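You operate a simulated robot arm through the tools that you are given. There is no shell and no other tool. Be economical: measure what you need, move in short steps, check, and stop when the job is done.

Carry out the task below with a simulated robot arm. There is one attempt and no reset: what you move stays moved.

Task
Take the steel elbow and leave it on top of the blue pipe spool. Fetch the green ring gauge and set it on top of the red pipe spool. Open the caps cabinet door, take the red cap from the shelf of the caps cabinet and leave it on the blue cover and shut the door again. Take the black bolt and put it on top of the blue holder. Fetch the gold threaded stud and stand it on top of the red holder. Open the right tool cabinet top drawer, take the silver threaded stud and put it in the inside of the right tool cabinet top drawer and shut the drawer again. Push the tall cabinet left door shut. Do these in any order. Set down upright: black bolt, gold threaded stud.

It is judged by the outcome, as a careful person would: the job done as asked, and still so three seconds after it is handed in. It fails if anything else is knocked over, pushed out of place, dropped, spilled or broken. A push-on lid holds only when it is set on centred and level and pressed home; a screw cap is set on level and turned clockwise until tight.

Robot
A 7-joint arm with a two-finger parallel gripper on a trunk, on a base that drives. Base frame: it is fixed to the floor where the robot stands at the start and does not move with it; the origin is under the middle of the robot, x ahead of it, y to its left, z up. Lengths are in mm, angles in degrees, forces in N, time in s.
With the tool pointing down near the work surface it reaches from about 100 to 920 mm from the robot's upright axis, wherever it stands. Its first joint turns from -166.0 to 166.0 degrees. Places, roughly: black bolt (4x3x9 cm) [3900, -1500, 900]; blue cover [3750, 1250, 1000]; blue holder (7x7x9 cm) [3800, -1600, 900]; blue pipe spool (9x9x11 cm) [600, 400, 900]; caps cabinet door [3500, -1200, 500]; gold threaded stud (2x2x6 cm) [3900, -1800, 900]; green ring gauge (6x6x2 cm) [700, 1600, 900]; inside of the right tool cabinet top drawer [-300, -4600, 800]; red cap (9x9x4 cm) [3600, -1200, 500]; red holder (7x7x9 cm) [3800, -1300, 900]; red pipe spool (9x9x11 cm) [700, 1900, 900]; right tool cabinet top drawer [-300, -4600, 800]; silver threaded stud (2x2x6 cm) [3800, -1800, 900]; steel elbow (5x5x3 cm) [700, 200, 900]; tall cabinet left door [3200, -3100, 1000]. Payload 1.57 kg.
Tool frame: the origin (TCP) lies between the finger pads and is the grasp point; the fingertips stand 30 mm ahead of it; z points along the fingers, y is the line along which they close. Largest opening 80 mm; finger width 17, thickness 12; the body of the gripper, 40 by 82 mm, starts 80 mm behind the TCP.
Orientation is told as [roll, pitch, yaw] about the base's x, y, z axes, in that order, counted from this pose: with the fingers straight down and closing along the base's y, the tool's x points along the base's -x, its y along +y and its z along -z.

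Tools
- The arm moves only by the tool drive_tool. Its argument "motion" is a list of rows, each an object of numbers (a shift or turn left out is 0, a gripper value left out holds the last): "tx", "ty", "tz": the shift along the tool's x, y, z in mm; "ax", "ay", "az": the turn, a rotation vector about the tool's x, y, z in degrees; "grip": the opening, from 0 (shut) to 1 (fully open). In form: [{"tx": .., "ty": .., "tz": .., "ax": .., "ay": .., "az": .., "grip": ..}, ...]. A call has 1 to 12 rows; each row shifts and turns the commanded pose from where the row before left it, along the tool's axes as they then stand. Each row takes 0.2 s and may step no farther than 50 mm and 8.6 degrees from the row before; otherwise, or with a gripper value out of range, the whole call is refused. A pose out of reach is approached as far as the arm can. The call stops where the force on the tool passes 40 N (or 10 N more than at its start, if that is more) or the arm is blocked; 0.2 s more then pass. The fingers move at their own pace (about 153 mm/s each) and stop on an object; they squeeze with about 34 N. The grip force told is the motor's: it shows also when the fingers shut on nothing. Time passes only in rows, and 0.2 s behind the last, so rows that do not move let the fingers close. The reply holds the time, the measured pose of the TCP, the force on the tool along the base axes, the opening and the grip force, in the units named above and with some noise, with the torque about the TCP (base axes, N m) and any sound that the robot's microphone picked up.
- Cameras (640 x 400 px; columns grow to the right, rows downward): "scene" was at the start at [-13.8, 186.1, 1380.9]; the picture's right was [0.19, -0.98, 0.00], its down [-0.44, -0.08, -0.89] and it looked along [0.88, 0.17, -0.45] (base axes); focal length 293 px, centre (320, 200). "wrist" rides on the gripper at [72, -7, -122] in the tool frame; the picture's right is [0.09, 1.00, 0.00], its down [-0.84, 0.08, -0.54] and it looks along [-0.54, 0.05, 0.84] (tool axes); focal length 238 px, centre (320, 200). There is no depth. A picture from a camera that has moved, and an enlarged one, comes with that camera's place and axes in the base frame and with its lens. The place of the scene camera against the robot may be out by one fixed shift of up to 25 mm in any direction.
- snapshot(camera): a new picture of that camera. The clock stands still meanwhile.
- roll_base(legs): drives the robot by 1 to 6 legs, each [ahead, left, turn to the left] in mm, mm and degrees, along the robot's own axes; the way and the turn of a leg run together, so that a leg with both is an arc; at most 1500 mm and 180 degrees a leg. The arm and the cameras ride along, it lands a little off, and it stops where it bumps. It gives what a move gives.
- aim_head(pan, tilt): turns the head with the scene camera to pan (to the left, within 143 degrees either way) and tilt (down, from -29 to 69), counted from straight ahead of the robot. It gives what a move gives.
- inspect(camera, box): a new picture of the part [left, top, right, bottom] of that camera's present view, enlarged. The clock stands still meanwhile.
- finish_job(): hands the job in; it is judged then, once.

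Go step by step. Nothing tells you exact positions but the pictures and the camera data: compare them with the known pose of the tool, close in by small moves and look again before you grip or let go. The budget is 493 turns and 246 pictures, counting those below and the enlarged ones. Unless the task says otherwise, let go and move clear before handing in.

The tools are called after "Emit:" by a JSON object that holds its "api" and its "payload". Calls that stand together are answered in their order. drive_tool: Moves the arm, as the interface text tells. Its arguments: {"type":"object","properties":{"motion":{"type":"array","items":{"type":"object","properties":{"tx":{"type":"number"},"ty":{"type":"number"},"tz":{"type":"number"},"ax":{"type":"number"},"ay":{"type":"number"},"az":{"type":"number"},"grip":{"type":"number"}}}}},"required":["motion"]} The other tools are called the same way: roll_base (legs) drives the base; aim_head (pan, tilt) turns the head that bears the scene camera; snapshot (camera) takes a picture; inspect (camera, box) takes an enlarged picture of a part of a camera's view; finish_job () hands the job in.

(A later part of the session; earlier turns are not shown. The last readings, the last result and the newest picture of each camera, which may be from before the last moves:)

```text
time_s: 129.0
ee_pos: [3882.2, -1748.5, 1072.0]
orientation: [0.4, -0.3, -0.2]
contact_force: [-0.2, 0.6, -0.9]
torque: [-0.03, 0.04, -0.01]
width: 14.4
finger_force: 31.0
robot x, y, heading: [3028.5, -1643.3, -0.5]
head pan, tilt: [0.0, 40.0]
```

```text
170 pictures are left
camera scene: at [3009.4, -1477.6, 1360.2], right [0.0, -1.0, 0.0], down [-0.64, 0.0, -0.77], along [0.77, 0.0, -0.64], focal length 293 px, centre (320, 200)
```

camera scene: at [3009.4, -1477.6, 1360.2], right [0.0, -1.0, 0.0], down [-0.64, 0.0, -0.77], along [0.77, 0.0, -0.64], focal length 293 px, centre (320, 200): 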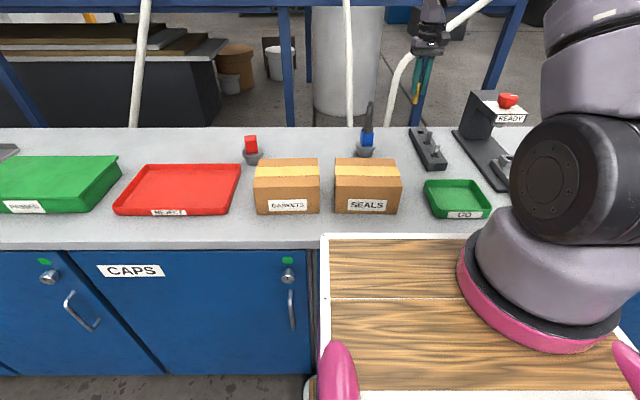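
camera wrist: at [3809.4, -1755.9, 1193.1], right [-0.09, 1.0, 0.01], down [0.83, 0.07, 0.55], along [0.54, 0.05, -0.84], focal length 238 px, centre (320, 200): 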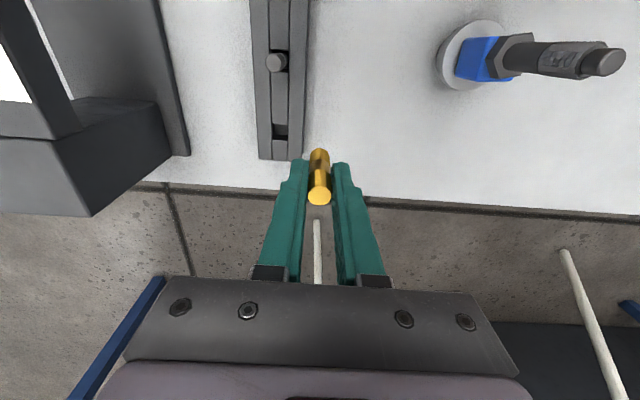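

The first move was refused because one step was too long, and only the short one ran, with no harm done. I now raise first and then cross.

Emit:
{"api": "drive_tool", "payload": {"motion": [{"tz": -45}, {"tz": -45}, {"ty": 46, "tx": 6}, {"ty": 46, "tx": 6}, {"ty": 46, "tx": 6}, {"ty": 46, "tx": 6}, {"ty": 46, "tx": 10}, {"ty": 46, "tx": 14}, {"ty": 46, "tx": 15}, {"ty": 46, "tx": 15}, {"ty": 46, "tx": 15}]}}

Emit:
{"api": "drive_tool", "payload": {"motion": [{"ty": 46, "tx": 15}, {"ty": 20, "tx": 10}, {"tz": 0}]}}

Emit:
{"api": "snapshot", "payload": {"camera": "wrist"}}

Emit:
{"api": "snapshot", "payload": {"camera": "scene"}}

```text
time_s: 131.4
ee_pos: [3792.5, -1338.1, 1162.7]
orientation: [0.3, -0.2, -0.3]
contact_force: [0.3, -1.3, -1.1]
torque: [0.04, 0.02, 0.01]
width: 14.6
finger_force: 30.5
robot x, y, heading: [3026.4, -1646.4, -0.1]
head pan, tilt: [0.0, 40.0]
```

```text
time_s: 132.2
ee_pos: [3766.2, -1267.8, 1165.3]
orientation: [0.4, -0.3, -0.2]
contact_force: [0.1, -0.3, -0.9]
torque: [0.01, 0.01, 0.02]
width: 14.7
finger_force: 30.6
robot x, y, heading: [3028.9, -1649.5, 0.1]
head pan, tilt: [0.0, 40.0]
```

```text
169 pictures are left
camera wrist: at [3692.8, -1275.1, 1286.0], right [-0.09, 1.0, 0.01], down [0.83, 0.07, 0.55], along [0.54, 0.05, -0.84], focal length 238 px, centre (320, 200)
```

wrist: 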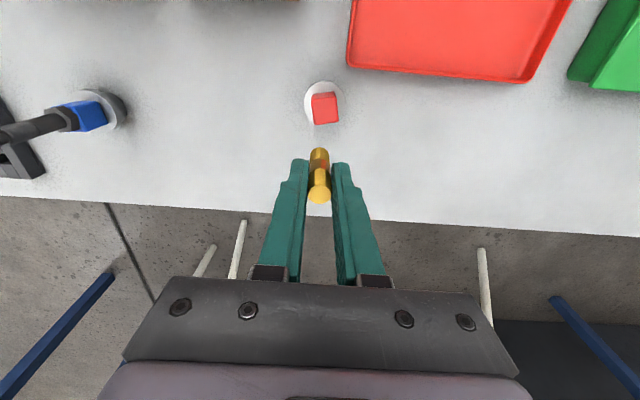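

```text
168 pictures are left
camera scene: at [3009.4, -1477.5, 1360.2], right [0.0, -1.0, 0.0], down [-0.64, 0.0, -0.77], along [0.77, 0.0, -0.64], focal length 293 px, centre (320, 200)
```

scene: 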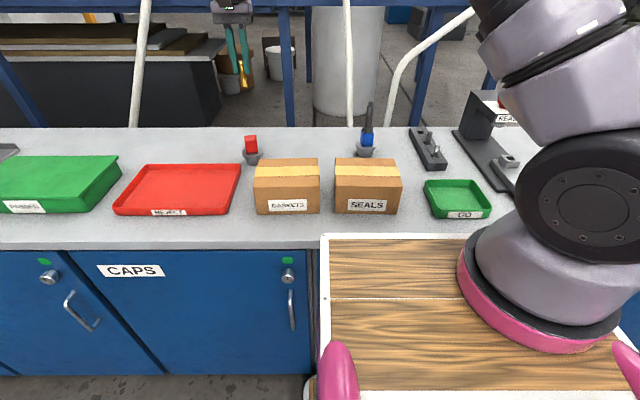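

The red block's top is at about (3762, −1261). I shift and descend close to it.

Emit:
{"api": "drive_tool", "payload": {"motion": [{"tx": 4, "ty": 7, "tz": 40}, {"tz": 40}, {"tz": 35}, {"tz": 0}]}}

Emit:
{"api": "inspect", "payload": {"camera": "wrist", "box": [240, 90, 400, 190]}}

Emit:
{"api": "inspect", "payload": {"camera": "scene", "box": [200, 80, 300, 170]}}

```text
time_s: 133.2
ee_pos: [3762.9, -1261.6, 1049.1]
orientation: [0.4, -0.3, -0.2]
contact_force: [-0.4, -0.3, -1.2]
torque: [-0.01, 0.02, -0.02]
width: 14.7
finger_force: 30.8
robot x, y, heading: [3025.1, -1647.5, -0.1]
head pan, tilt: [0.0, 40.0]
```

```text
4.00 times, centred on (320, 140) of wrist
camera zoom: at [3690.2, -1268.4, 1171.0], right [-0.09, 1.0, 0.01], down [0.83, 0.07, 0.55], along [0.54, 0.05, -0.84], focal length 953 px, centre (320, 440)
```

zoom: 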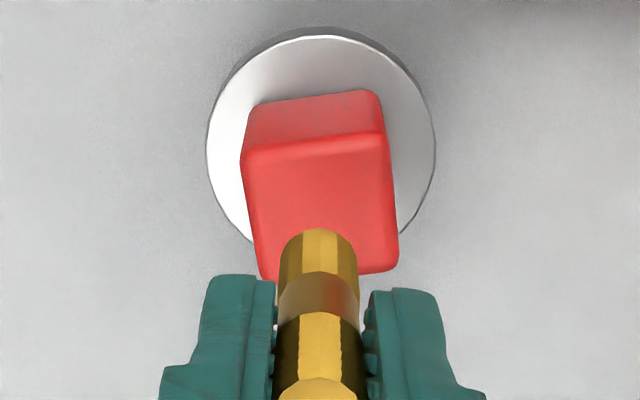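

```text
4.44 times, centred on (250, 125) of scene
camera zoom: at [3009.4, -1477.5, 1360.2], right [0.0, -1.0, 0.0], down [-0.64, 0.0, -0.77], along [0.77, 0.0, -0.64], focal length 1301 px, centre (631, 533)
```

zoom: 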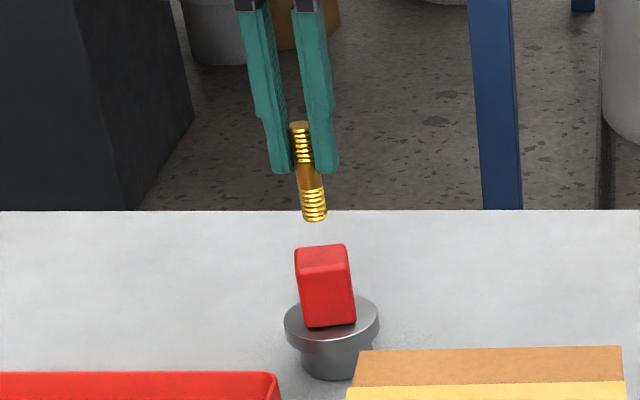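

Emit:
{"api": "drive_tool", "payload": {"motion": [{"tz": 15}, {"tz": 12}, {"tz": 0}]}}

Emit:
{"api": "inspect", "payload": {"camera": "wrist", "box": [240, 90, 400, 190]}}

Emit:
{"api": "inspect", "payload": {"camera": "scene", "box": [200, 80, 300, 170]}}

```text
time_s: 134.0
ee_pos: [3763.0, -1262.9, 1023.9]
orientation: [0.4, -0.4, -0.3]
contact_force: [-0.7, 0.5, 2.4]
torque: [0.03, 0.0, 0.01]
width: 14.6
finger_force: 30.5
robot x, y, heading: [3025.9, -1647.5, -0.2]
head pan, tilt: [0.0, 40.0]
```

```text
4.00 times, centred on (320, 140) of wrist
camera zoom: at [3689.7, -1269.5, 1144.9], right [-0.09, 1.0, 0.01], down [0.83, 0.07, 0.55], along [0.55, 0.05, -0.84], focal length 953 px, centre (320, 440)
```

zoom: 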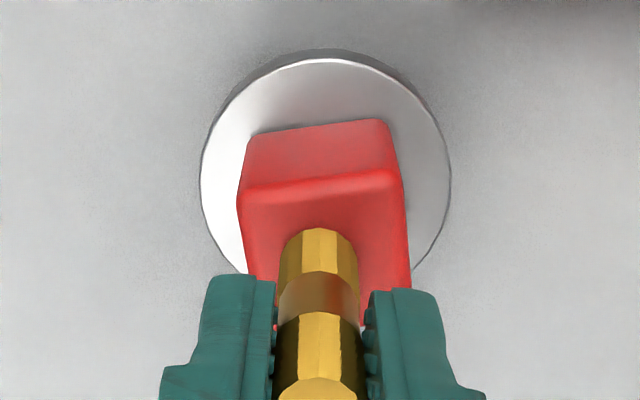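

```text
4.44 times, centred on (250, 125) of scene
camera zoom: at [3009.4, -1477.5, 1360.2], right [0.0, -1.0, 0.0], down [-0.64, 0.0, -0.77], along [0.77, 0.0, -0.64], focal length 1301 px, centre (631, 533)
```

zoom: 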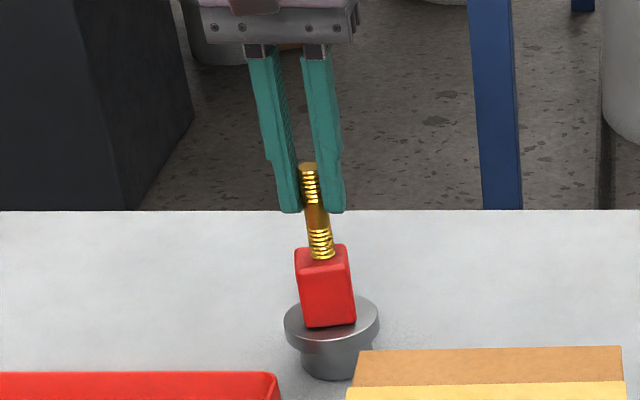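

The stud looks centred on the block and is about to touch. I lower in 1 mm steps.

Emit:
{"api": "drive_tool", "payload": {"motion": [{"tz": 1}, {"tz": 1}, {"tz": 0}]}}

```text
time_s: 134.8
ee_pos: [3763.9, -1261.7, 1023.7]
orientation: [0.5, -0.3, -0.2]
contact_force: [-2.3, -4.6, 22.1]
torque: [-0.43, 0.09, -0.05]
width: 14.7
finger_force: 30.4
robot x, y, heading: [3028.4, -1647.2, -0.1]
head pan, tilt: [0.0, 40.0]
```

It is firmly in contact, so I ease off, release and rise.

Emit:
{"api": "drive_tool", "payload": {"motion": [{"tz": -1.8}, {"tz": 0}, {"grip": 0.3}, {"grip": 0.5}, {"grip": 0.7}, {"tz": 0}, {"tz": -30}, {"tz": -40}, {"tz": -50}, {"tz": 0}]}}

Emit:
{"api": "inspect", "payload": {"camera": "scene", "box": [200, 80, 440, 230]}}

Emit:
{"api": "snapshot", "payload": {"camera": "wrist"}}

```text
time_s: 137.0
ee_pos: [3761.3, -1263.4, 1143.2]
orientation: [0.4, -0.3, -0.2]
contact_force: [-0.2, 0.4, 0.4]
torque: [0.02, -0.02, 0.02]
width: 56.0
finger_force: 0.0
robot x, y, heading: [3027.1, -1646.1, -0.1]
head pan, tilt: [0.0, 40.0]
```

```text
2.67 times, centred on (320, 155) of scene
camera zoom: at [3009.5, -1477.4, 1360.2], right [0.0, -1.0, 0.0], down [-0.64, 0.0, -0.77], along [0.77, 0.0, -0.64], focal length 780 px, centre (320, 320)
```

zoom: 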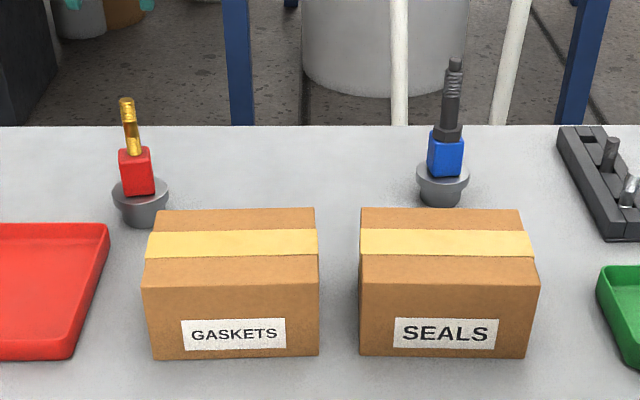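

```text
162 pictures are left
camera wrist: at [3688.7, -1270.8, 1264.4], right [-0.09, 1.0, 0.01], down [0.83, 0.07, 0.55], along [0.54, 0.05, -0.84], focal length 238 px, centre (320, 200)
```

wrist: 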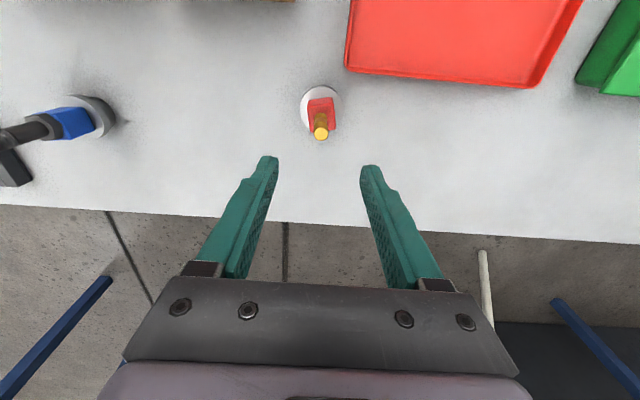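

Both uprights stand well. Next is the caps cabinet: I back away so the door can swing, and bring the arm in.

Emit:
{"api": "drive_tool", "payload": {"motion": [{"tz": -30}, {"tx": 45, "ty": -10}, {"tx": 45, "ty": -10}, {"tx": 45, "ty": -10}, {"tx": 45, "ty": -10}, {"tx": 45, "ty": -10}, {"tx": 45, "ty": -10}, {"tx": 40, "ty": -10}]}}

Emit:
{"api": "roll_base", "payload": {"legs": [[-420, 0, 0], [0, 200, 0]]}}

Emit:
{"api": "aim_head", "payload": {"pan": 5, "tilt": 35}}

Emit:
{"api": "snapshot", "payload": {"camera": "scene"}}

```text
time_s: 138.8
ee_pos: [3450.9, -1332.4, 1170.0]
orientation: [0.4, -0.3, -0.2]
contact_force: [0.2, 0.5, -0.9]
torque: [-0.01, 0.04, -0.04]
width: 56.1
finger_force: 0.2
robot x, y, heading: [3026.5, -1648.3, -0.0]
head pan, tilt: [0.0, 40.0]
```

```text
time_s: 142.6
ee_pos: [3030.0, -1141.0, 1170.5]
orientation: [0.4, -0.3, -0.8]
contact_force: [0.3, 0.3, -0.1]
torque: [-0.02, -0.01, 0.01]
width: 55.9
finger_force: 0.1
robot x, y, heading: [2597.8, -1448.5, -0.9]
head pan, tilt: [0.0, 40.0]
```

```text
time_s: 143.2
ee_pos: [3030.1, -1141.0, 1170.0]
orientation: [0.4, -0.2, -0.8]
contact_force: [0.4, 0.6, 1.1]
torque: [-0.03, 0.01, 0.0]
width: 55.8
finger_force: 0.0
robot x, y, heading: [2603.6, -1448.5, -0.8]
head pan, tilt: [5.0, 35.0]
```

```text
161 pictures are left
camera scene: at [2589.9, -1272.7, 1367.7], right [0.07, -1.0, 0.0], down [-0.57, -0.04, -0.82], along [0.82, 0.06, -0.57], focal length 293 px, centre (320, 200)
```

scene: 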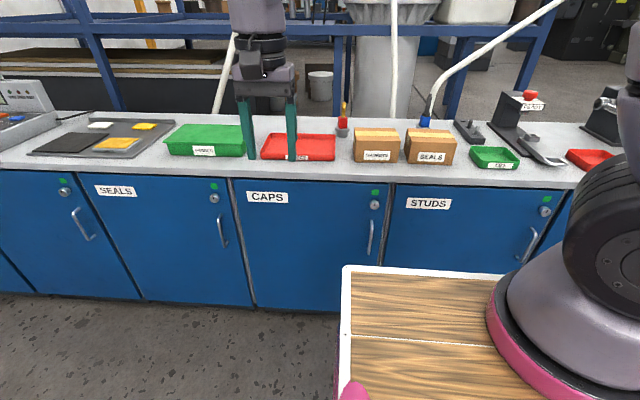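

The CAPS handle is vertical, near (3390, −1380, 650). I want the gripper horizontal with its camera on top, so I first try turning the wrist 180°.

Emit:
{"api": "drive_tool", "payload": {"motion": [{"az": 8.2, "grip": 1}, {"az": 8.2}, {"az": 8.2}, {"az": 8.2}, {"az": 8.2}, {"az": 8.2}, {"az": 8.2}, {"az": 8.2}, {"az": 8.2}, {"az": 8.2}, {"az": 8}, {"az": 0}]}}

```text
time_s: 145.8
ee_pos: [3030.7, -1140.3, 1172.0]
orientation: [0.3, 0.4, -90.9]
contact_force: [-0.8, -0.5, 0.5]
torque: [-0.02, 0.0, -0.01]
width: 79.9
finger_force: 0.0
robot x, y, heading: [2604.0, -1452.1, -0.8]
head pan, tilt: [5.0, 35.0]
```

Emit:
{"api": "drive_tool", "payload": {"motion": [{"az": 8.2}, {"az": 8.2}, {"az": 8.2}, {"az": 8.2}, {"az": 8.2}, {"az": 8.2}, {"az": 8.2}, {"az": 8.2}, {"az": 8.2}, {"az": 8.2}, {"az": 6.5}, {"az": 0}]}}

```text
time_s: 148.4
ee_pos: [3028.8, -1140.4, 1170.1]
orientation: [-0.4, 0.4, -179.4]
contact_force: [-0.6, -0.8, -0.8]
torque: [-0.02, -0.01, 0.03]
width: 80.1
finger_force: 0.1
robot x, y, heading: [2605.2, -1449.2, -0.8]
head pan, tilt: [5.0, 35.0]
```

The turn worked. Now I pitch the gripper to point forward, towards the cabinets.

Emit:
{"api": "drive_tool", "payload": {"motion": [{"ay": 8.2}, {"ay": 8.2}, {"ay": 8.2}, {"ay": 8.2}, {"ay": 8.2}, {"ay": 8.2}, {"ay": 8.2}, {"ay": 8.2}, {"ay": 8.2}, {"ay": 8.2}, {"ay": 8}, {"az": 0}]}}

Emit:
{"api": "snapshot", "payload": {"camera": "wrist"}}

Emit:
{"api": "snapshot", "payload": {"camera": "scene"}}

```text
time_s: 149.3
ee_pos: [3106.5, -1189.9, 1172.9]
orientation: [-2.1, 25.7, 168.2]
contact_force: [0.5, 0.8, 0.4]
torque: [-0.03, -0.06, -0.04]
width: 79.8
finger_force: 0.0
robot x, y, heading: [2604.7, -1450.4, -0.5]
head pan, tilt: [5.0, 35.0]
stopped in row 4: the arm was blocked; the commanded pose is now the measured one
```

```text
160 pictures are left
camera wrist: at [3118.1, -1189.8, 1314.7], right [-0.11, -0.99, 0.01], down [-0.99, 0.11, 0.12], along [-0.12, 0.0, -0.99], focal length 238 px, centre (320, 200)
```

wrist: 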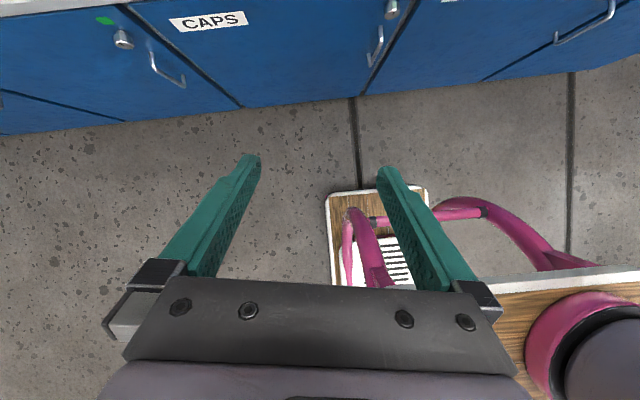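

```text
159 pictures are left
camera scene: at [2552.1, -1261.1, 1322.1], right [0.33, -0.94, 0.0], down [-0.89, -0.31, -0.33], along [0.31, 0.11, -0.94], focal length 293 px, centre (320, 200)
```

scene: 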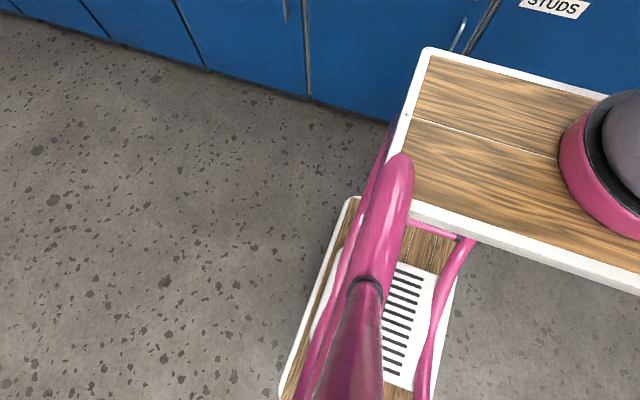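

The arm was blocked and seems to have pushed against the head, so I back the pitch off and re-aim.

Emit:
{"api": "drive_tool", "payload": {"motion": [{"ay": -8.2}, {"ay": -8.2}, {"ay": -8}, {"tz": 0}]}}

Emit:
{"api": "snapshot", "payload": {"camera": "scene"}}

```text
time_s: 150.3
ee_pos: [3102.5, -1187.6, 1172.9]
orientation: [-1.7, 1.1, 169.5]
contact_force: [-0.1, -0.4, 0.1]
torque: [-0.03, -0.01, 0.01]
width: 79.7
finger_force: 0.1
robot x, y, heading: [2600.5, -1451.0, -1.1]
head pan, tilt: [5.0, 35.0]
```

```text
158 pictures are left
camera scene: at [2589.9, -1272.7, 1367.8], right [0.07, -1.0, 0.0], down [-0.57, -0.04, -0.82], along [0.82, 0.06, -0.57], focal length 293 px, centre (320, 200)
```

scene: 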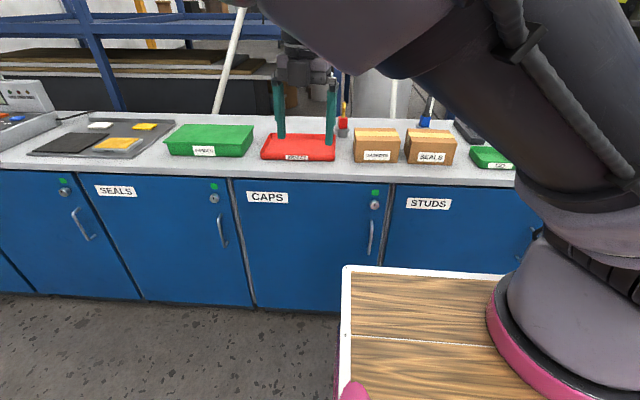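

The head view is back to normal. I move the arm forward and to the right, away from the head, before pitching.

Emit:
{"api": "drive_tool", "payload": {"motion": [{"tx": 31, "ty": 30}, {"tx": 31, "ty": 30}, {"tx": 31, "ty": 30}, {"tx": 31, "ty": 30}, {"tx": 31, "ty": 30}, {"tx": 31, "ty": 30}, {"az": -5.2}, {"az": -5.2}, {"tz": 0}]}}

Emit:
{"api": "snapshot", "payload": {"camera": "scene"}}

```text
time_s: 152.3
ee_pos: [3253.7, -1398.5, 1171.7]
orientation: [-1.5, 1.4, -179.9]
contact_force: [-0.2, 0.7, 0.4]
torque: [0.01, -0.01, 0.02]
width: 80.2
finger_force: 0.0
robot x, y, heading: [2604.6, -1451.8, -0.9]
head pan, tilt: [5.0, 35.0]
```

```text
157 pictures are left
camera scene: at [2590.0, -1272.8, 1367.8], right [0.07, -1.0, 0.0], down [-0.57, -0.04, -0.82], along [0.82, 0.06, -0.57], focal length 293 px, centre (320, 200)
```

scene: 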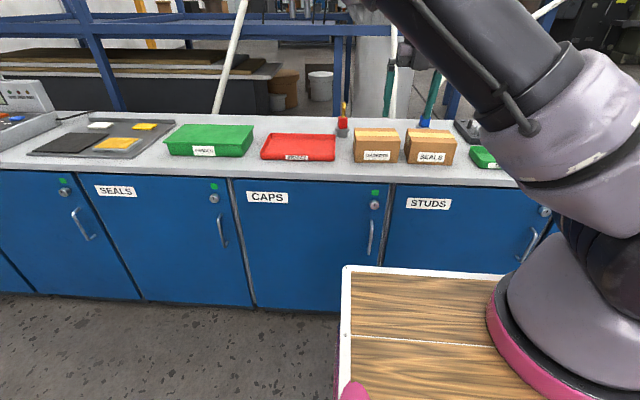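

Emit:
{"api": "drive_tool", "payload": {"motion": [{"ay": 8}, {"ay": 8}, {"ay": 8}, {"ay": 8}, {"ay": 8}, {"ay": 0}]}}

Emit:
{"api": "snapshot", "payload": {"camera": "scene"}}

```text
time_s: 153.7
ee_pos: [3253.7, -1397.8, 1172.5]
orientation: [-1.9, 41.6, 178.7]
contact_force: [-0.2, 0.1, 0.1]
torque: [0.01, 0.0, 0.0]
width: 80.2
finger_force: 0.0
robot x, y, heading: [2603.7, -1445.0, -0.7]
head pan, tilt: [5.0, 35.0]
```

```text
156 pictures are left
camera scene: at [2590.0, -1272.8, 1367.8], right [0.07, -1.0, 0.0], down [-0.57, -0.04, -0.82], along [0.82, 0.06, -0.57], focal length 293 px, centre (320, 200)
```

scene: 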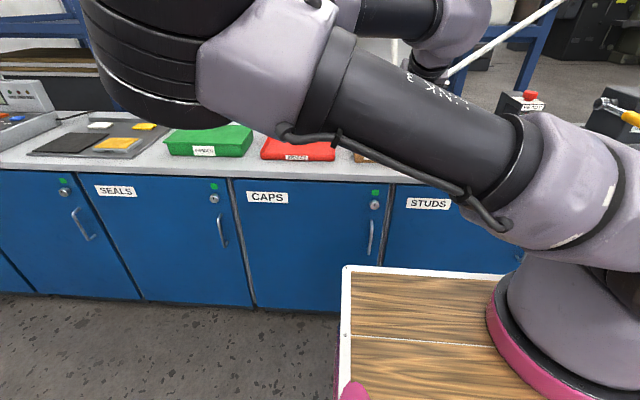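

The elbow is swinging towards the head, so I lower the hand first; that should draw the elbow away.

Emit:
{"api": "drive_tool", "payload": {"motion": [{"tz": 31, "tx": -28}, {"tz": 31, "tx": -28}, {"tz": 31, "tx": -28}, {"tz": 31, "tx": -28}, {"tz": 31, "tx": -28}, {"tz": 31, "tx": -28}, {"tx": 0}]}}

Emit:
{"api": "snapshot", "payload": {"camera": "scene"}}

```text
time_s: 155.3
ee_pos: [3251.8, -1390.6, 918.8]
orientation: [-2.0, 41.5, 178.7]
contact_force: [-0.2, -0.1, 0.7]
torque: [0.04, 0.01, 0.01]
width: 80.0
finger_force: 0.1
robot x, y, heading: [2602.9, -1449.6, -1.0]
head pan, tilt: [5.0, 35.0]
```

```text
155 pictures are left
camera scene: at [2590.0, -1272.7, 1367.8], right [0.07, -1.0, 0.0], down [-0.57, -0.04, -0.82], along [0.82, 0.06, -0.57], focal length 293 px, centre (320, 200)
```

scene: 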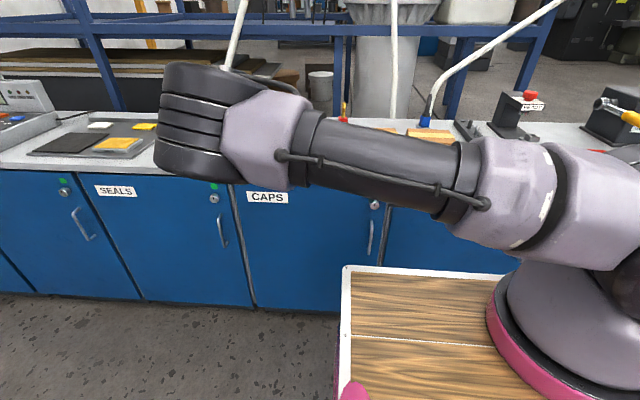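

Emit:
{"api": "drive_tool", "payload": {"motion": [{"tz": 25, "tx": -25}, {"tz": 25, "tx": -25}, {"ay": 8}, {"ay": 8}, {"ay": 8}, {"ay": 0}]}}

Emit:
{"api": "snapshot", "payload": {"camera": "scene"}}

Emit:
{"api": "snapshot", "payload": {"camera": "wrist"}}

```text
time_s: 156.5
ee_pos: [3288.1, -1281.4, 1021.4]
orientation: [-43.5, 75.1, 146.7]
contact_force: [-0.2, 0.1, 1.0]
torque: [0.01, 0.02, -0.03]
width: 80.0
finger_force: 0.0
out of reach, approached as far as the arm can: row 5
robot x, y, heading: [2607.8, -1449.3, -1.3]
head pan, tilt: [5.0, 35.0]
stopped in row 5: the arm was blocked; the commanded pose is now the measured one
```

```text
154 pictures are left
camera scene: at [2590.4, -1272.7, 1367.7], right [0.07, -1.0, 0.0], down [-0.57, -0.04, -0.82], along [0.82, 0.06, -0.57], focal length 293 px, centre (320, 200)
```

scene: 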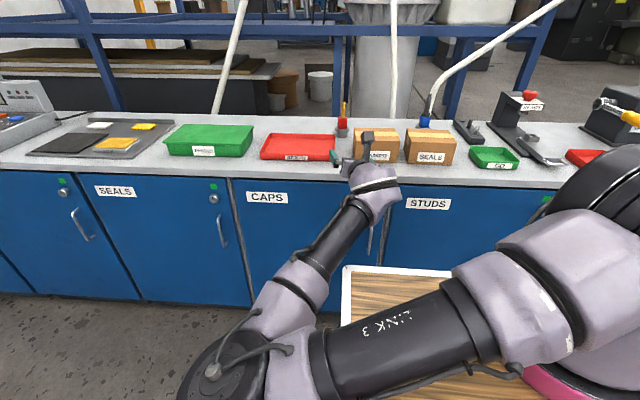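

```text
153 pictures are left
camera wrist: at [3184.8, -1307.4, 1114.0], right [0.18, -0.98, -0.09], down [-0.69, -0.06, -0.72], along [0.7, 0.19, -0.69], focal length 238 px, centre (320, 200)
```

wrist: 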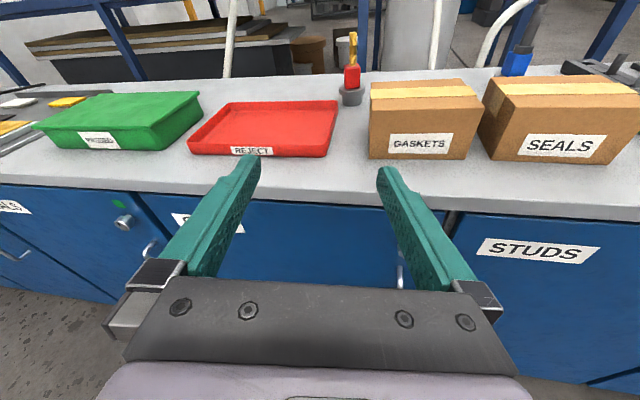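

The arm flipped to an elbow-low posture that suits this well: it points forward with the camera on top. I level the gripper.

Emit:
{"api": "drive_tool", "payload": {"motion": [{"ax": -3.4, "ay": 3.9, "az": -3.1}, {"ax": -3.4, "ay": 3.9, "az": -3.1}, {"ax": -3.4, "ay": 3.9, "az": -3.1}, {"tx": 0}]}}

Emit:
{"api": "snapshot", "payload": {"camera": "wrist"}}

Emit:
{"api": "snapshot", "payload": {"camera": "scene"}}

```text
time_s: 157.7
ee_pos: [3304.1, -1294.6, 1047.2]
orientation: [-59.4, 84.4, 115.1]
contact_force: [0.3, 0.1, 0.7]
torque: [-0.03, 0.02, 0.03]
width: 79.9
finger_force: 0.1
out of reach, approached as far as the arm can: row 2, 3
robot x, y, heading: [2604.7, -1449.6, -0.8]
head pan, tilt: [5.0, 35.0]
stopped in row 4: the arm was blocked; the commanded pose is now the measured one
```

```text
152 pictures are left
camera wrist: at [3186.5, -1283.7, 1124.1], right [-0.09, -1.0, 0.01], down [-0.58, 0.05, -0.81], along [0.81, -0.08, -0.58], focal length 238 px, centre (320, 200)
```

wrist: 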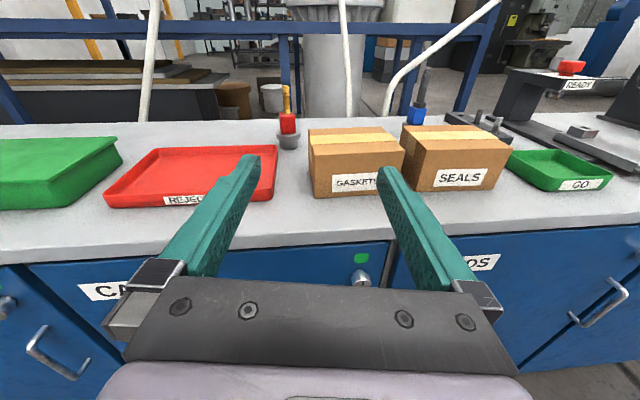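

```text
151 pictures are left
camera scene: at [2593.4, -1271.7, 1367.6], right [0.07, -1.0, 0.0], down [-0.57, -0.04, -0.82], along [0.82, 0.06, -0.58], focal length 293 px, centre (320, 200)
```

scene: 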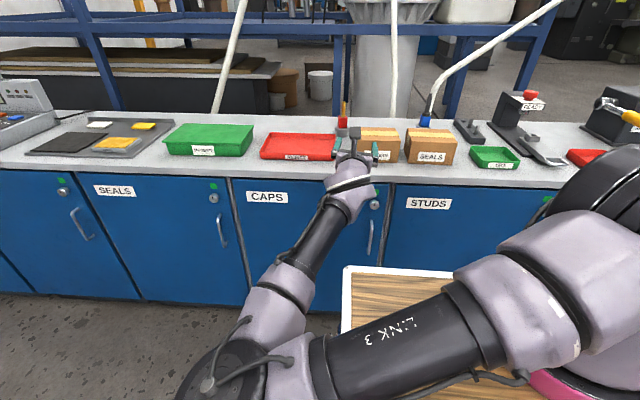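

The gripper is level and pointing at the cabinet. I lower it towards handle height in steps.

Emit:
{"api": "drive_tool", "payload": {"motion": [{"tx": -30}, {"tx": -30}, {"tx": -30}, {"tx": -30}, {"tx": 0}]}}

Emit:
{"api": "snapshot", "payload": {"camera": "scene"}}

```text
time_s: 159.1
ee_pos: [3310.5, -1290.9, 960.5]
orientation: [-56.2, 78.6, 111.2]
contact_force: [-0.4, -0.7, 0.1]
torque: [0.03, -0.03, 0.0]
width: 80.2
finger_force: 0.0
out of reach, approached as far as the arm can: row 2, 3, 4
robot x, y, heading: [2605.0, -1452.8, -0.7]
head pan, tilt: [5.0, 35.0]
stopped in row 5: the arm was blocked; the commanded pose is now the measured one
```

```text
150 pictures are left
camera scene: at [2593.4, -1271.6, 1367.6], right [0.07, -1.0, 0.0], down [-0.57, -0.04, -0.82], along [0.82, 0.06, -0.58], focal length 293 px, centre (320, 200)
```

scene: 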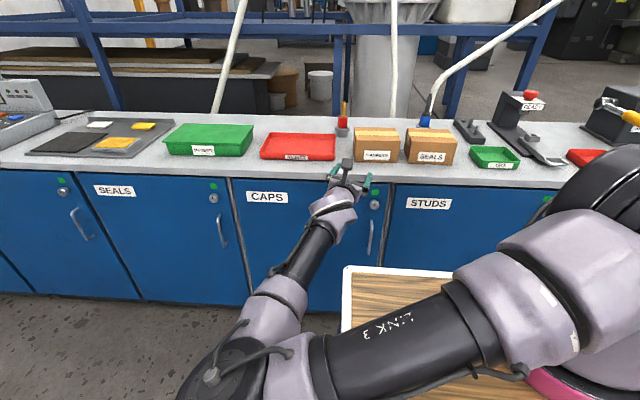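

A wrist joint seems to be at its limit in this posture. I'll unwind the 180° wrist turn here, so the camera ends up underneath, after backing off a little.

Emit:
{"api": "drive_tool", "payload": {"motion": [{"tx": 20, "tz": -20}, {"tx": 30, "tz": -30}, {"tx": 30, "tz": -20}, {"az": -8.2}, {"az": -8.2}, {"az": -8.2}, {"az": -8.2}, {"az": -8.2}, {"az": -8.2}, {"az": -8.2}, {"az": 0}]}}

Emit:
{"api": "snapshot", "payload": {"camera": "scene"}}

```text
time_s: 161.5
ee_pos: [3244.4, -1289.9, 1046.6]
orientation: [81.8, 41.6, -107.2]
contact_force: [0.3, -0.2, -1.1]
torque: [-0.02, -0.01, -0.01]
width: 80.1
finger_force: 0.0
robot x, y, heading: [2604.2, -1450.9, -1.0]
head pan, tilt: [5.0, 35.0]
```

```text
149 pictures are left
camera scene: at [2590.6, -1272.9, 1367.8], right [0.07, -1.0, 0.0], down [-0.57, -0.04, -0.82], along [0.82, 0.06, -0.57], focal length 293 px, centre (320, 200)
```

scene: 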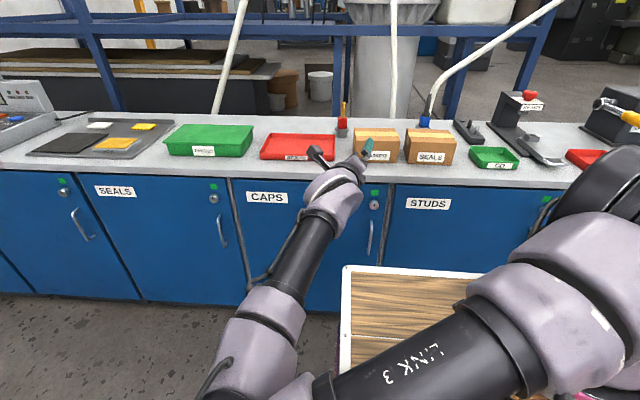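

Emit:
{"api": "drive_tool", "payload": {"motion": [{"az": -8.2}, {"az": -8.2}, {"az": -8.2}, {"az": -8.2}, {"az": -8.2}, {"az": -8.2}, {"az": -8.2}, {"az": -8.2}, {"az": -8.2}, {"az": -8.2}, {"az": -8.2}, {"az": 0}]}}

Emit:
{"api": "snapshot", "payload": {"camera": "scene"}}

Emit:
{"api": "snapshot", "payload": {"camera": "wrist"}}

```text
time_s: 163.4
ee_pos: [3235.5, -1276.0, 1048.0]
orientation: [77.6, -19.3, -97.1]
contact_force: [0.1, 0.0, -0.2]
torque: [-0.03, -0.03, 0.0]
width: 79.8
finger_force: 0.1
robot x, y, heading: [2602.7, -1454.3, -0.8]
head pan, tilt: [5.0, 35.0]
stopped in row 9: the arm was blocked; the commanded pose is now the measured one
```

```text
148 pictures are left
camera scene: at [2590.7, -1272.7, 1367.7], right [0.07, -1.0, 0.0], down [-0.57, -0.04, -0.82], along [0.82, 0.06, -0.57], focal length 293 px, centre (320, 200)
```

scene: 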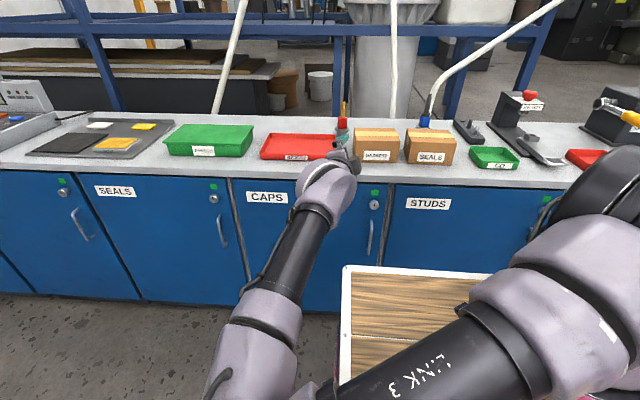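

```text
147 pictures are left
camera wrist: at [3124.8, -1187.0, 1041.9], right [0.26, 0.38, 0.89], down [-0.6, -0.66, 0.46], along [0.76, -0.65, 0.05], focal length 238 px, centre (320, 200)
```

wrist: 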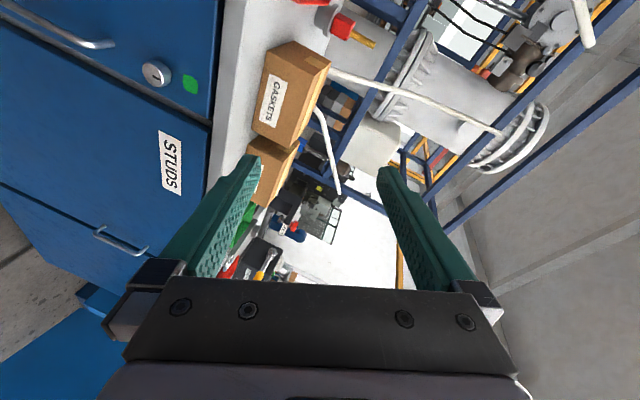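

Fingers now close vertically with the camera on the left side, but the arm is still in the odd elbow-low shape. I raise the hand and pitch it back down to restore the normal elbow-up posture.

Emit:
{"api": "drive_tool", "payload": {"motion": [{"tx": -15, "ty": 42, "tz": -10}, {"tx": -15, "ty": 42, "tz": -10}, {"tx": -15, "ty": 42, "tz": -10}, {"ax": 7.5, "ay": 2.3, "az": -1.5}, {"ax": 7.5, "ay": 2.3, "az": -1.5}, {"ax": 7.5, "ay": 2.3, "az": -1.5}, {"ax": 7.5, "ay": 2.3, "az": -1.5}, {"ax": 7.5, "ay": 2.3, "az": -1.5}, {"tx": 0}]}}

Emit:
{"api": "snapshot", "payload": {"camera": "scene"}}

```text
time_s: 165.4
ee_pos: [3233.5, -1274.6, 1185.3]
orientation: [35.2, -19.3, -82.8]
contact_force: [0.2, -0.6, 0.5]
torque: [-0.02, 0.01, -0.02]
width: 80.1
finger_force: 0.0
robot x, y, heading: [2604.9, -1450.8, -0.9]
head pan, tilt: [5.0, 35.0]
```

```text
146 pictures are left
camera scene: at [2590.5, -1272.9, 1367.8], right [0.07, -1.0, 0.0], down [-0.57, -0.04, -0.82], along [0.82, 0.06, -0.57], focal length 293 px, centre (320, 200)
```

scene: 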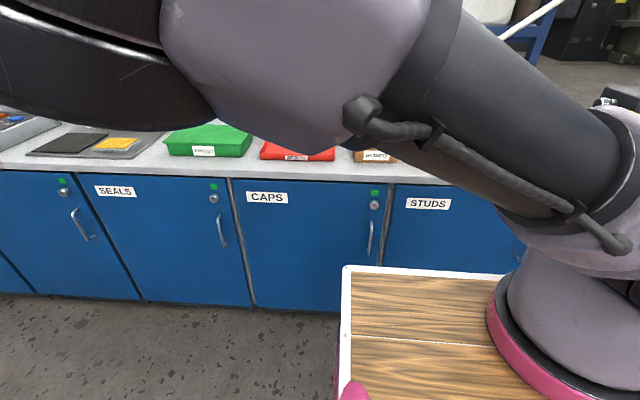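

Emit:
{"api": "drive_tool", "payload": {"motion": [{"ax": 7, "ay": 3.9}, {"ax": 7, "ay": 3.9}, {"ax": 7, "ay": 3.9}, {"ax": 7, "ay": 3.9}, {"ax": 7, "ay": 3.9}, {"az": -8.2}, {"az": -8.2}, {"az": -8.2}, {"az": -8.2}, {"az": -8.2}, {"az": 0}]}}

Emit:
{"api": "snapshot", "payload": {"camera": "scene"}}

```text
time_s: 167.8
ee_pos: [3234.2, -1275.4, 1186.1]
orientation: [-1.5, 0.0, -36.0]
contact_force: [0.4, -0.5, -0.1]
torque: [0.0, 0.01, -0.01]
width: 80.2
finger_force: 0.0
robot x, y, heading: [2602.1, -1449.9, -0.8]
head pan, tilt: [5.0, 35.0]
```

```text
145 pictures are left
camera scene: at [2590.6, -1273.0, 1367.8], right [0.07, -1.0, 0.0], down [-0.57, -0.04, -0.82], along [0.82, 0.06, -0.57], focal length 293 px, centre (320, 200)
```

scene: 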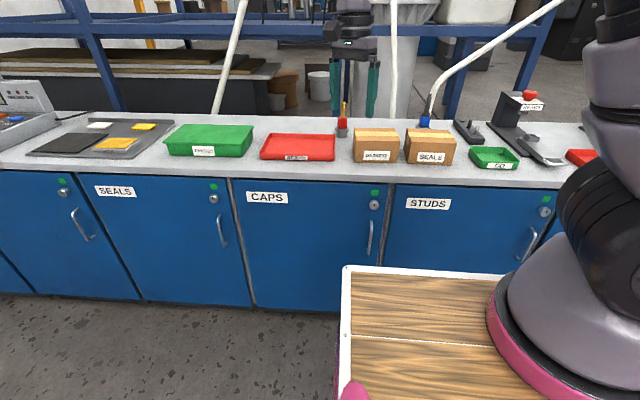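

The normal posture is restored. Now I return the yaw to 0 and pitch forward the natural way, with the camera underneath.

Emit:
{"api": "drive_tool", "payload": {"motion": [{"az": -7.2}, {"az": -7.2}, {"az": -7.2}, {"az": -7.2}, {"az": -7.2}, {"ay": -8}, {"ay": -8}, {"ay": -8}, {"ay": -8}, {"ay": -8}, {"tx": 0}]}}

Emit:
{"api": "snapshot", "payload": {"camera": "scene"}}

```text
time_s: 170.2
ee_pos: [3233.1, -1274.3, 1184.5]
orientation: [-1.4, -39.3, 0.9]
contact_force: [-0.3, 0.3, -0.6]
torque: [0.02, 0.0, 0.0]
width: 80.2
finger_force: 0.1
robot x, y, heading: [2602.7, -1451.9, -0.7]
head pan, tilt: [5.0, 35.0]
```

```text
144 pictures are left
camera scene: at [2590.7, -1273.0, 1367.8], right [0.07, -1.0, 0.0], down [-0.57, -0.04, -0.82], along [0.82, 0.06, -0.57], focal length 293 px, centre (320, 200)
```

scene: 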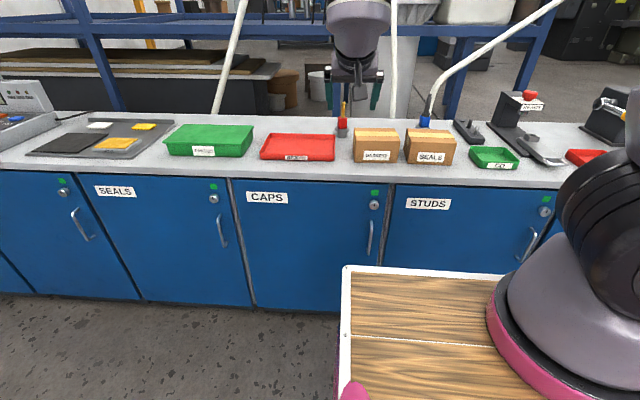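

Emit:
{"api": "drive_tool", "payload": {"motion": [{"tz": 33.9, "tx": 27.7, "ty": -12.5}, {"tz": 33.9, "tx": 27.7, "ty": -12.5}, {"tz": 33.9, "tx": 27.7, "ty": -12.5}, {"tz": 33.9, "tx": 27.7, "ty": -12.5}, {"tz": 33.9, "tx": 27.7, "ty": -12.5}, {"tz": 33.9, "tx": 27.7, "ty": -12.5}, {"tz": 33.9, "tx": 27.7, "ty": -12.5}, {"tz": 33.9, "tx": 27.7, "ty": -12.5}, {"tx": 0}]}}

Emit:
{"api": "snapshot", "payload": {"camera": "scene"}}

Emit:
{"api": "snapshot", "payload": {"camera": "wrist"}}

```text
time_s: 172.2
ee_pos: [3236.8, -1363.6, 849.1]
orientation: [-1.5, -39.1, 0.9]
contact_force: [-1.3, -0.5, -0.4]
torque: [0.01, 0.0, 0.04]
width: 79.9
finger_force: 0.1
out of reach, approached as far as the arm can: row 8
robot x, y, heading: [2603.1, -1446.2, -0.7]
head pan, tilt: [5.0, 35.0]
```

```text
143 pictures are left
camera scene: at [2590.6, -1273.2, 1367.8], right [0.07, -1.0, 0.0], down [-0.57, -0.04, -0.82], along [0.82, 0.06, -0.57], focal length 293 px, centre (320, 200)
```

scene: 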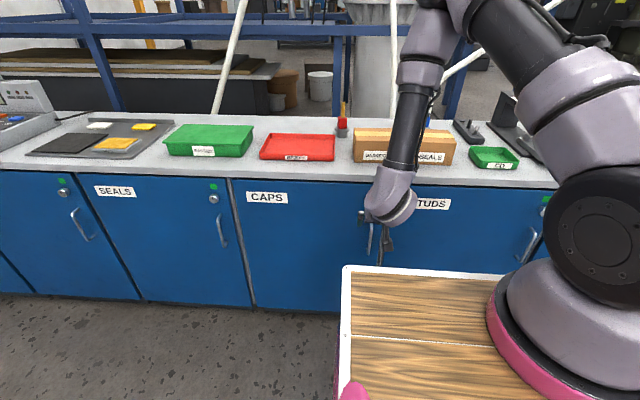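

```text
142 pictures are left
camera wrist: at [3102.9, -1369.7, 898.1], right [-0.07, 0.99, -0.08], down [0.31, 0.1, 0.95], along [0.95, 0.04, -0.31], focal length 238 px, centre (320, 200)
```

wrist: 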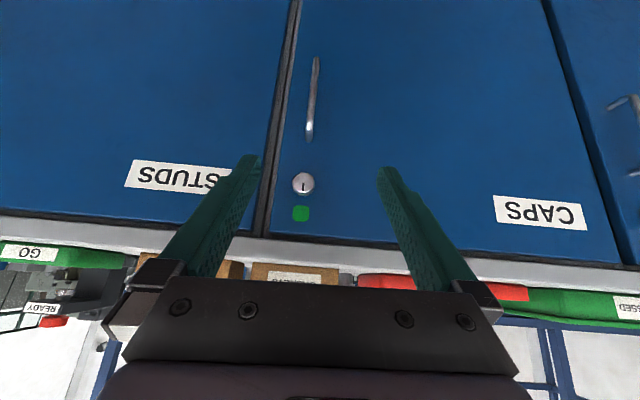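

With the elbow up, the hand can only pitch about 40° when low. That is enough to straddle the handle, which I place at z 573–722 and y about −1382. I pull the hand back and drive the base closer.

Emit:
{"api": "drive_tool", "payload": {"motion": [{"tz": -19, "tx": 23}, {"tz": -19, "tx": 23}, {"tz": 0}]}}

Emit:
{"api": "roll_base", "payload": {"legs": [[130, 0, 0.7]]}}

Emit:
{"api": "snapshot", "payload": {"camera": "wrist"}}

```text
time_s: 173.0
ee_pos: [3183.0, -1361.5, 856.6]
orientation: [-1.6, -39.1, 0.7]
contact_force: [-0.1, 0.0, -0.4]
torque: [0.01, -0.02, 0.0]
width: 79.9
finger_force: 0.0
out of reach, approached as far as the arm can: row 1
robot x, y, heading: [2605.7, -1453.5, -0.9]
head pan, tilt: [5.0, 35.0]
```

```text
time_s: 174.3
ee_pos: [3312.0, -1356.1, 859.2]
orientation: [-1.5, -39.0, 1.7]
contact_force: [-0.2, 0.0, -0.1]
torque: [-0.03, 0.05, -0.01]
width: 80.0
finger_force: 0.1
robot x, y, heading: [2732.5, -1450.2, -0.2]
head pan, tilt: [5.0, 35.0]
```

```text
141 pictures are left
camera wrist: at [3179.5, -1363.0, 906.5], right [-0.08, 0.99, -0.08], down [0.31, 0.1, 0.95], along [0.95, 0.05, -0.31], focal length 238 px, centre (320, 200)
```

wrist: 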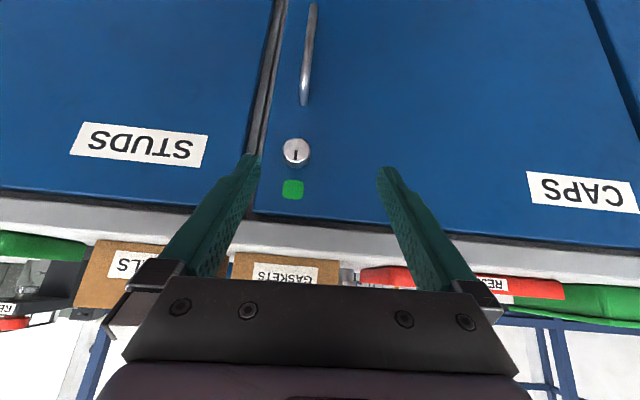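

Emit:
{"api": "drive_tool", "payload": {"motion": [{"tz": 28, "tx": 22.6, "ty": -5}, {"tz": 28, "tx": 22.6, "ty": -5}, {"tz": 28, "tx": 22.6, "ty": -5}, {"tz": 28, "tx": 22.6, "ty": -5}, {"tz": 28, "tx": 22.6, "ty": -4}, {"tz": 0}]}}

Emit:
{"api": "snapshot", "payload": {"camera": "wrist"}}

Emit:
{"api": "snapshot", "payload": {"camera": "scene"}}

```text
time_s: 175.7
ee_pos: [3311.5, -1317.4, 709.8]
orientation: [-2.2, -39.1, 1.6]
contact_force: [0.0, -0.8, 0.5]
torque: [-0.02, 0.0, 0.02]
width: 80.0
finger_force: 0.1
out of reach, approached as far as the arm can: row 1, 2, 3, 4, 5
robot x, y, heading: [2733.4, -1451.9, -0.0]
head pan, tilt: [5.0, 35.0]
```

```text
140 pictures are left
camera wrist: at [3178.6, -1323.3, 759.4], right [-0.08, 0.99, -0.09], down [0.31, 0.11, 0.95], along [0.95, 0.05, -0.31], focal length 238 px, centre (320, 200)
```

wrist: 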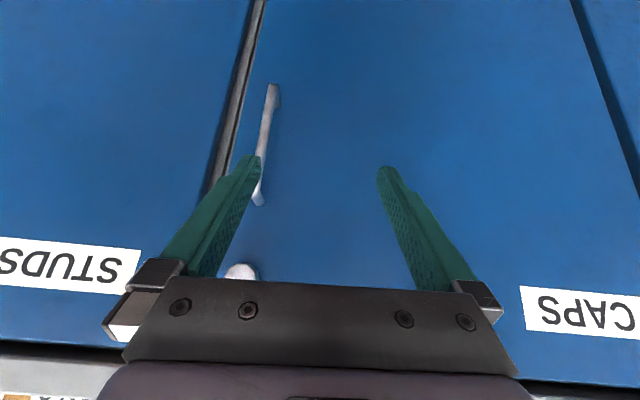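

```text
139 pictures are left
camera scene: at [2718.7, -1274.3, 1367.8], right [0.08, -1.0, 0.0], down [-0.57, -0.05, -0.82], along [0.82, 0.07, -0.57], focal length 293 px, centre (320, 200)
```

scene: 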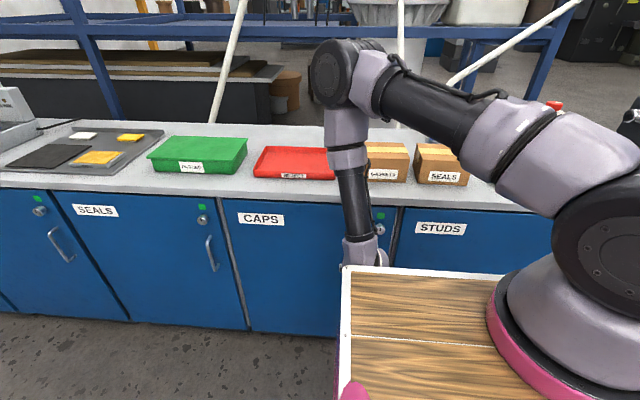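

The sideways drift comes from the arm's base being to the right. I yaw the hand about 30° so it points radially, out from the arm towards the handle.

Emit:
{"api": "drive_tool", "payload": {"motion": [{"ax": -4.75, "az": -5.8}, {"ax": -4.75, "az": -5.8}, {"ax": -4.75, "az": -5.8}, {"ax": -4.75, "az": -5.8}, {"tz": 0}]}}

Emit:
{"api": "snapshot", "payload": {"camera": "wrist"}}

```text
time_s: 176.9
ee_pos: [3261.2, -1142.5, 732.1]
orientation: [-4.1, -37.9, 31.1]
contact_force: [0.2, -1.0, -1.0]
torque: [0.01, 0.01, -0.02]
width: 80.0
finger_force: 0.1
out of reach, approached as far as the arm can: row 1, 2, 3, 4
robot x, y, heading: [2730.6, -1452.9, 0.0]
head pan, tilt: [5.0, 35.0]
```

```text
138 pictures are left
camera wrist: at [3146.7, -1208.8, 783.8], right [-0.54, 0.83, -0.11], down [0.22, 0.27, 0.94], along [0.81, 0.48, -0.33], focal length 238 px, centre (320, 200)
```

wrist: 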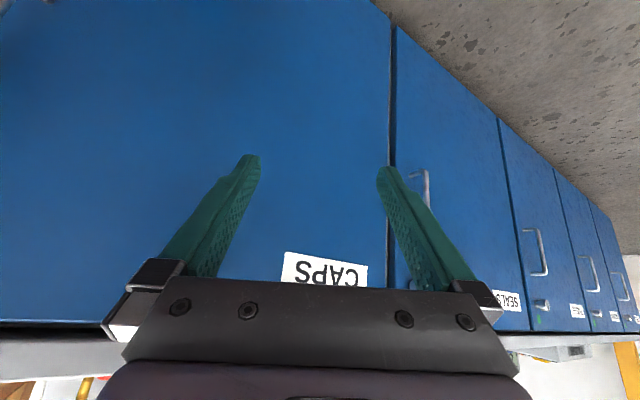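

The hand is at its joint limits when low and steep. I reduce the pitch to about 28°, go up and over towards the handle, then come down.

Emit:
{"api": "drive_tool", "payload": {"motion": [{"ay": 5, "tx": -20, "tz": -25}, {"ay": 5, "tx": -20, "tz": -30}, {"tx": -20, "tz": -35}, {"tx": 9.7, "ty": -39.8, "tz": -4.8}, {"tx": 9.7, "ty": -39.8, "tz": -4.8}, {"tx": 9.7, "ty": -39.8, "tz": -4.8}, {"tx": 9.7, "ty": -39.8, "tz": -4.8}, {"tx": 9.7, "ty": -39.8, "tz": -4.8}, {"tx": 9.7, "ty": -39.8, "tz": -4.8}, {"tx": 9.7, "ty": -39.8, "tz": -4.8}, {"tx": 0}]}}

Emit:
{"api": "snapshot", "payload": {"camera": "scene"}}

Emit:
{"api": "snapshot", "payload": {"camera": "wrist"}}

```text
time_s: 179.3
ee_pos: [3334.0, -1413.0, 868.2]
orientation: [-3.5, -27.9, 30.2]
contact_force: [-0.1, 0.1, -0.2]
torque: [-0.02, 0.0, 0.04]
width: 79.9
finger_force: 0.1
out of reach, approached as far as the arm can: row 8, 9, 10
robot x, y, heading: [2735.0, -1449.7, -0.3]
head pan, tilt: [5.0, 35.0]
```

```text
137 pictures are left
camera scene: at [2718.7, -1274.3, 1367.8], right [0.08, -1.0, 0.0], down [-0.57, -0.05, -0.82], along [0.82, 0.07, -0.57], focal length 293 px, centre (320, 200)
```

scene: 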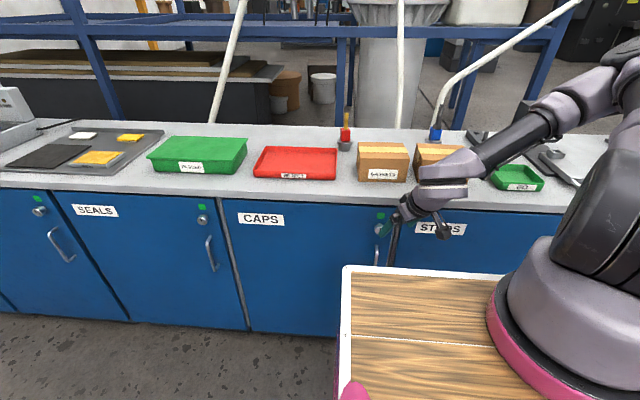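

```text
136 pictures are left
camera wrist: at [3228.5, -1472.6, 941.3], right [-0.55, 0.83, -0.1], down [0.37, 0.34, 0.87], along [0.75, 0.44, -0.49], focal length 238 px, centre (320, 200)
```

wrist: 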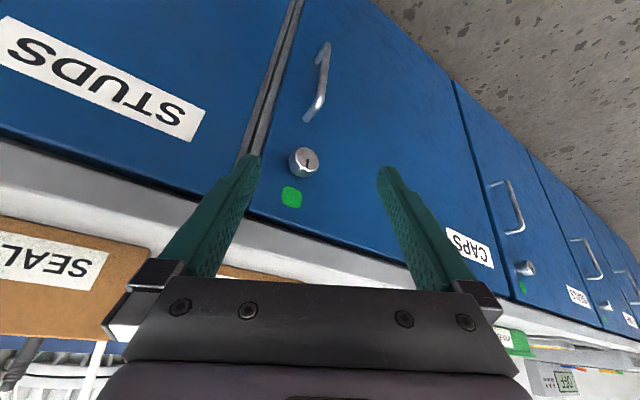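

The elbow swung right, over the counter, which is risky lower down. I raise the arm and move the base left, so the arm's own axis faces the handle.

Emit:
{"api": "drive_tool", "payload": {"motion": [{"tx": -20, "tz": -41}, {"tx": -20, "tz": -41}, {"tx": -20, "tz": -41}, {"tx": -20, "tz": -41}, {"tx": -20, "tz": -41}, {"tx": -20, "tz": -41}, {"ax": 3.5, "az": 6.5}, {"ax": 3.5, "az": 6.5}, {"ax": 3.5, "az": 6.5}, {"tx": 0}]}}

Emit:
{"api": "roll_base", "payload": {"legs": [[-62, 180, 0]]}}

Emit:
{"api": "snapshot", "payload": {"camera": "scene"}}

```text
time_s: 181.5
ee_pos: [3341.7, -1394.0, 1137.7]
orientation: [-3.4, -29.1, 8.0]
contact_force: [0.8, -0.9, 0.6]
torque: [-0.01, -0.01, -0.01]
width: 79.8
finger_force: 0.0
out of reach, approached as far as the arm can: row 1, 2, 3
robot x, y, heading: [2732.3, -1453.3, -0.2]
head pan, tilt: [5.0, 35.0]
```

```text
time_s: 183.1
ee_pos: [3277.9, -1214.0, 1137.2]
orientation: [-3.4, -29.1, 8.2]
contact_force: [1.0, 0.7, 0.2]
torque: [-0.01, 0.0, 0.0]
width: 80.2
finger_force: 0.1
robot x, y, heading: [2670.3, -1268.7, -0.3]
head pan, tilt: [5.0, 35.0]
```

```text
135 pictures are left
camera scene: at [2656.1, -1094.6, 1367.8], right [0.09, -1.0, 0.0], down [-0.57, -0.05, -0.82], along [0.82, 0.07, -0.57], focal length 293 px, centre (320, 200)
```

scene: 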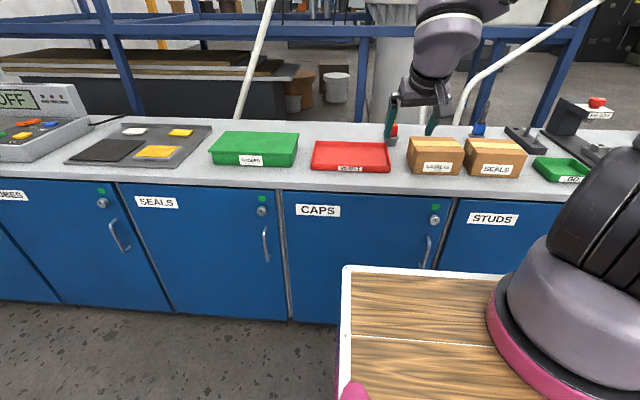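

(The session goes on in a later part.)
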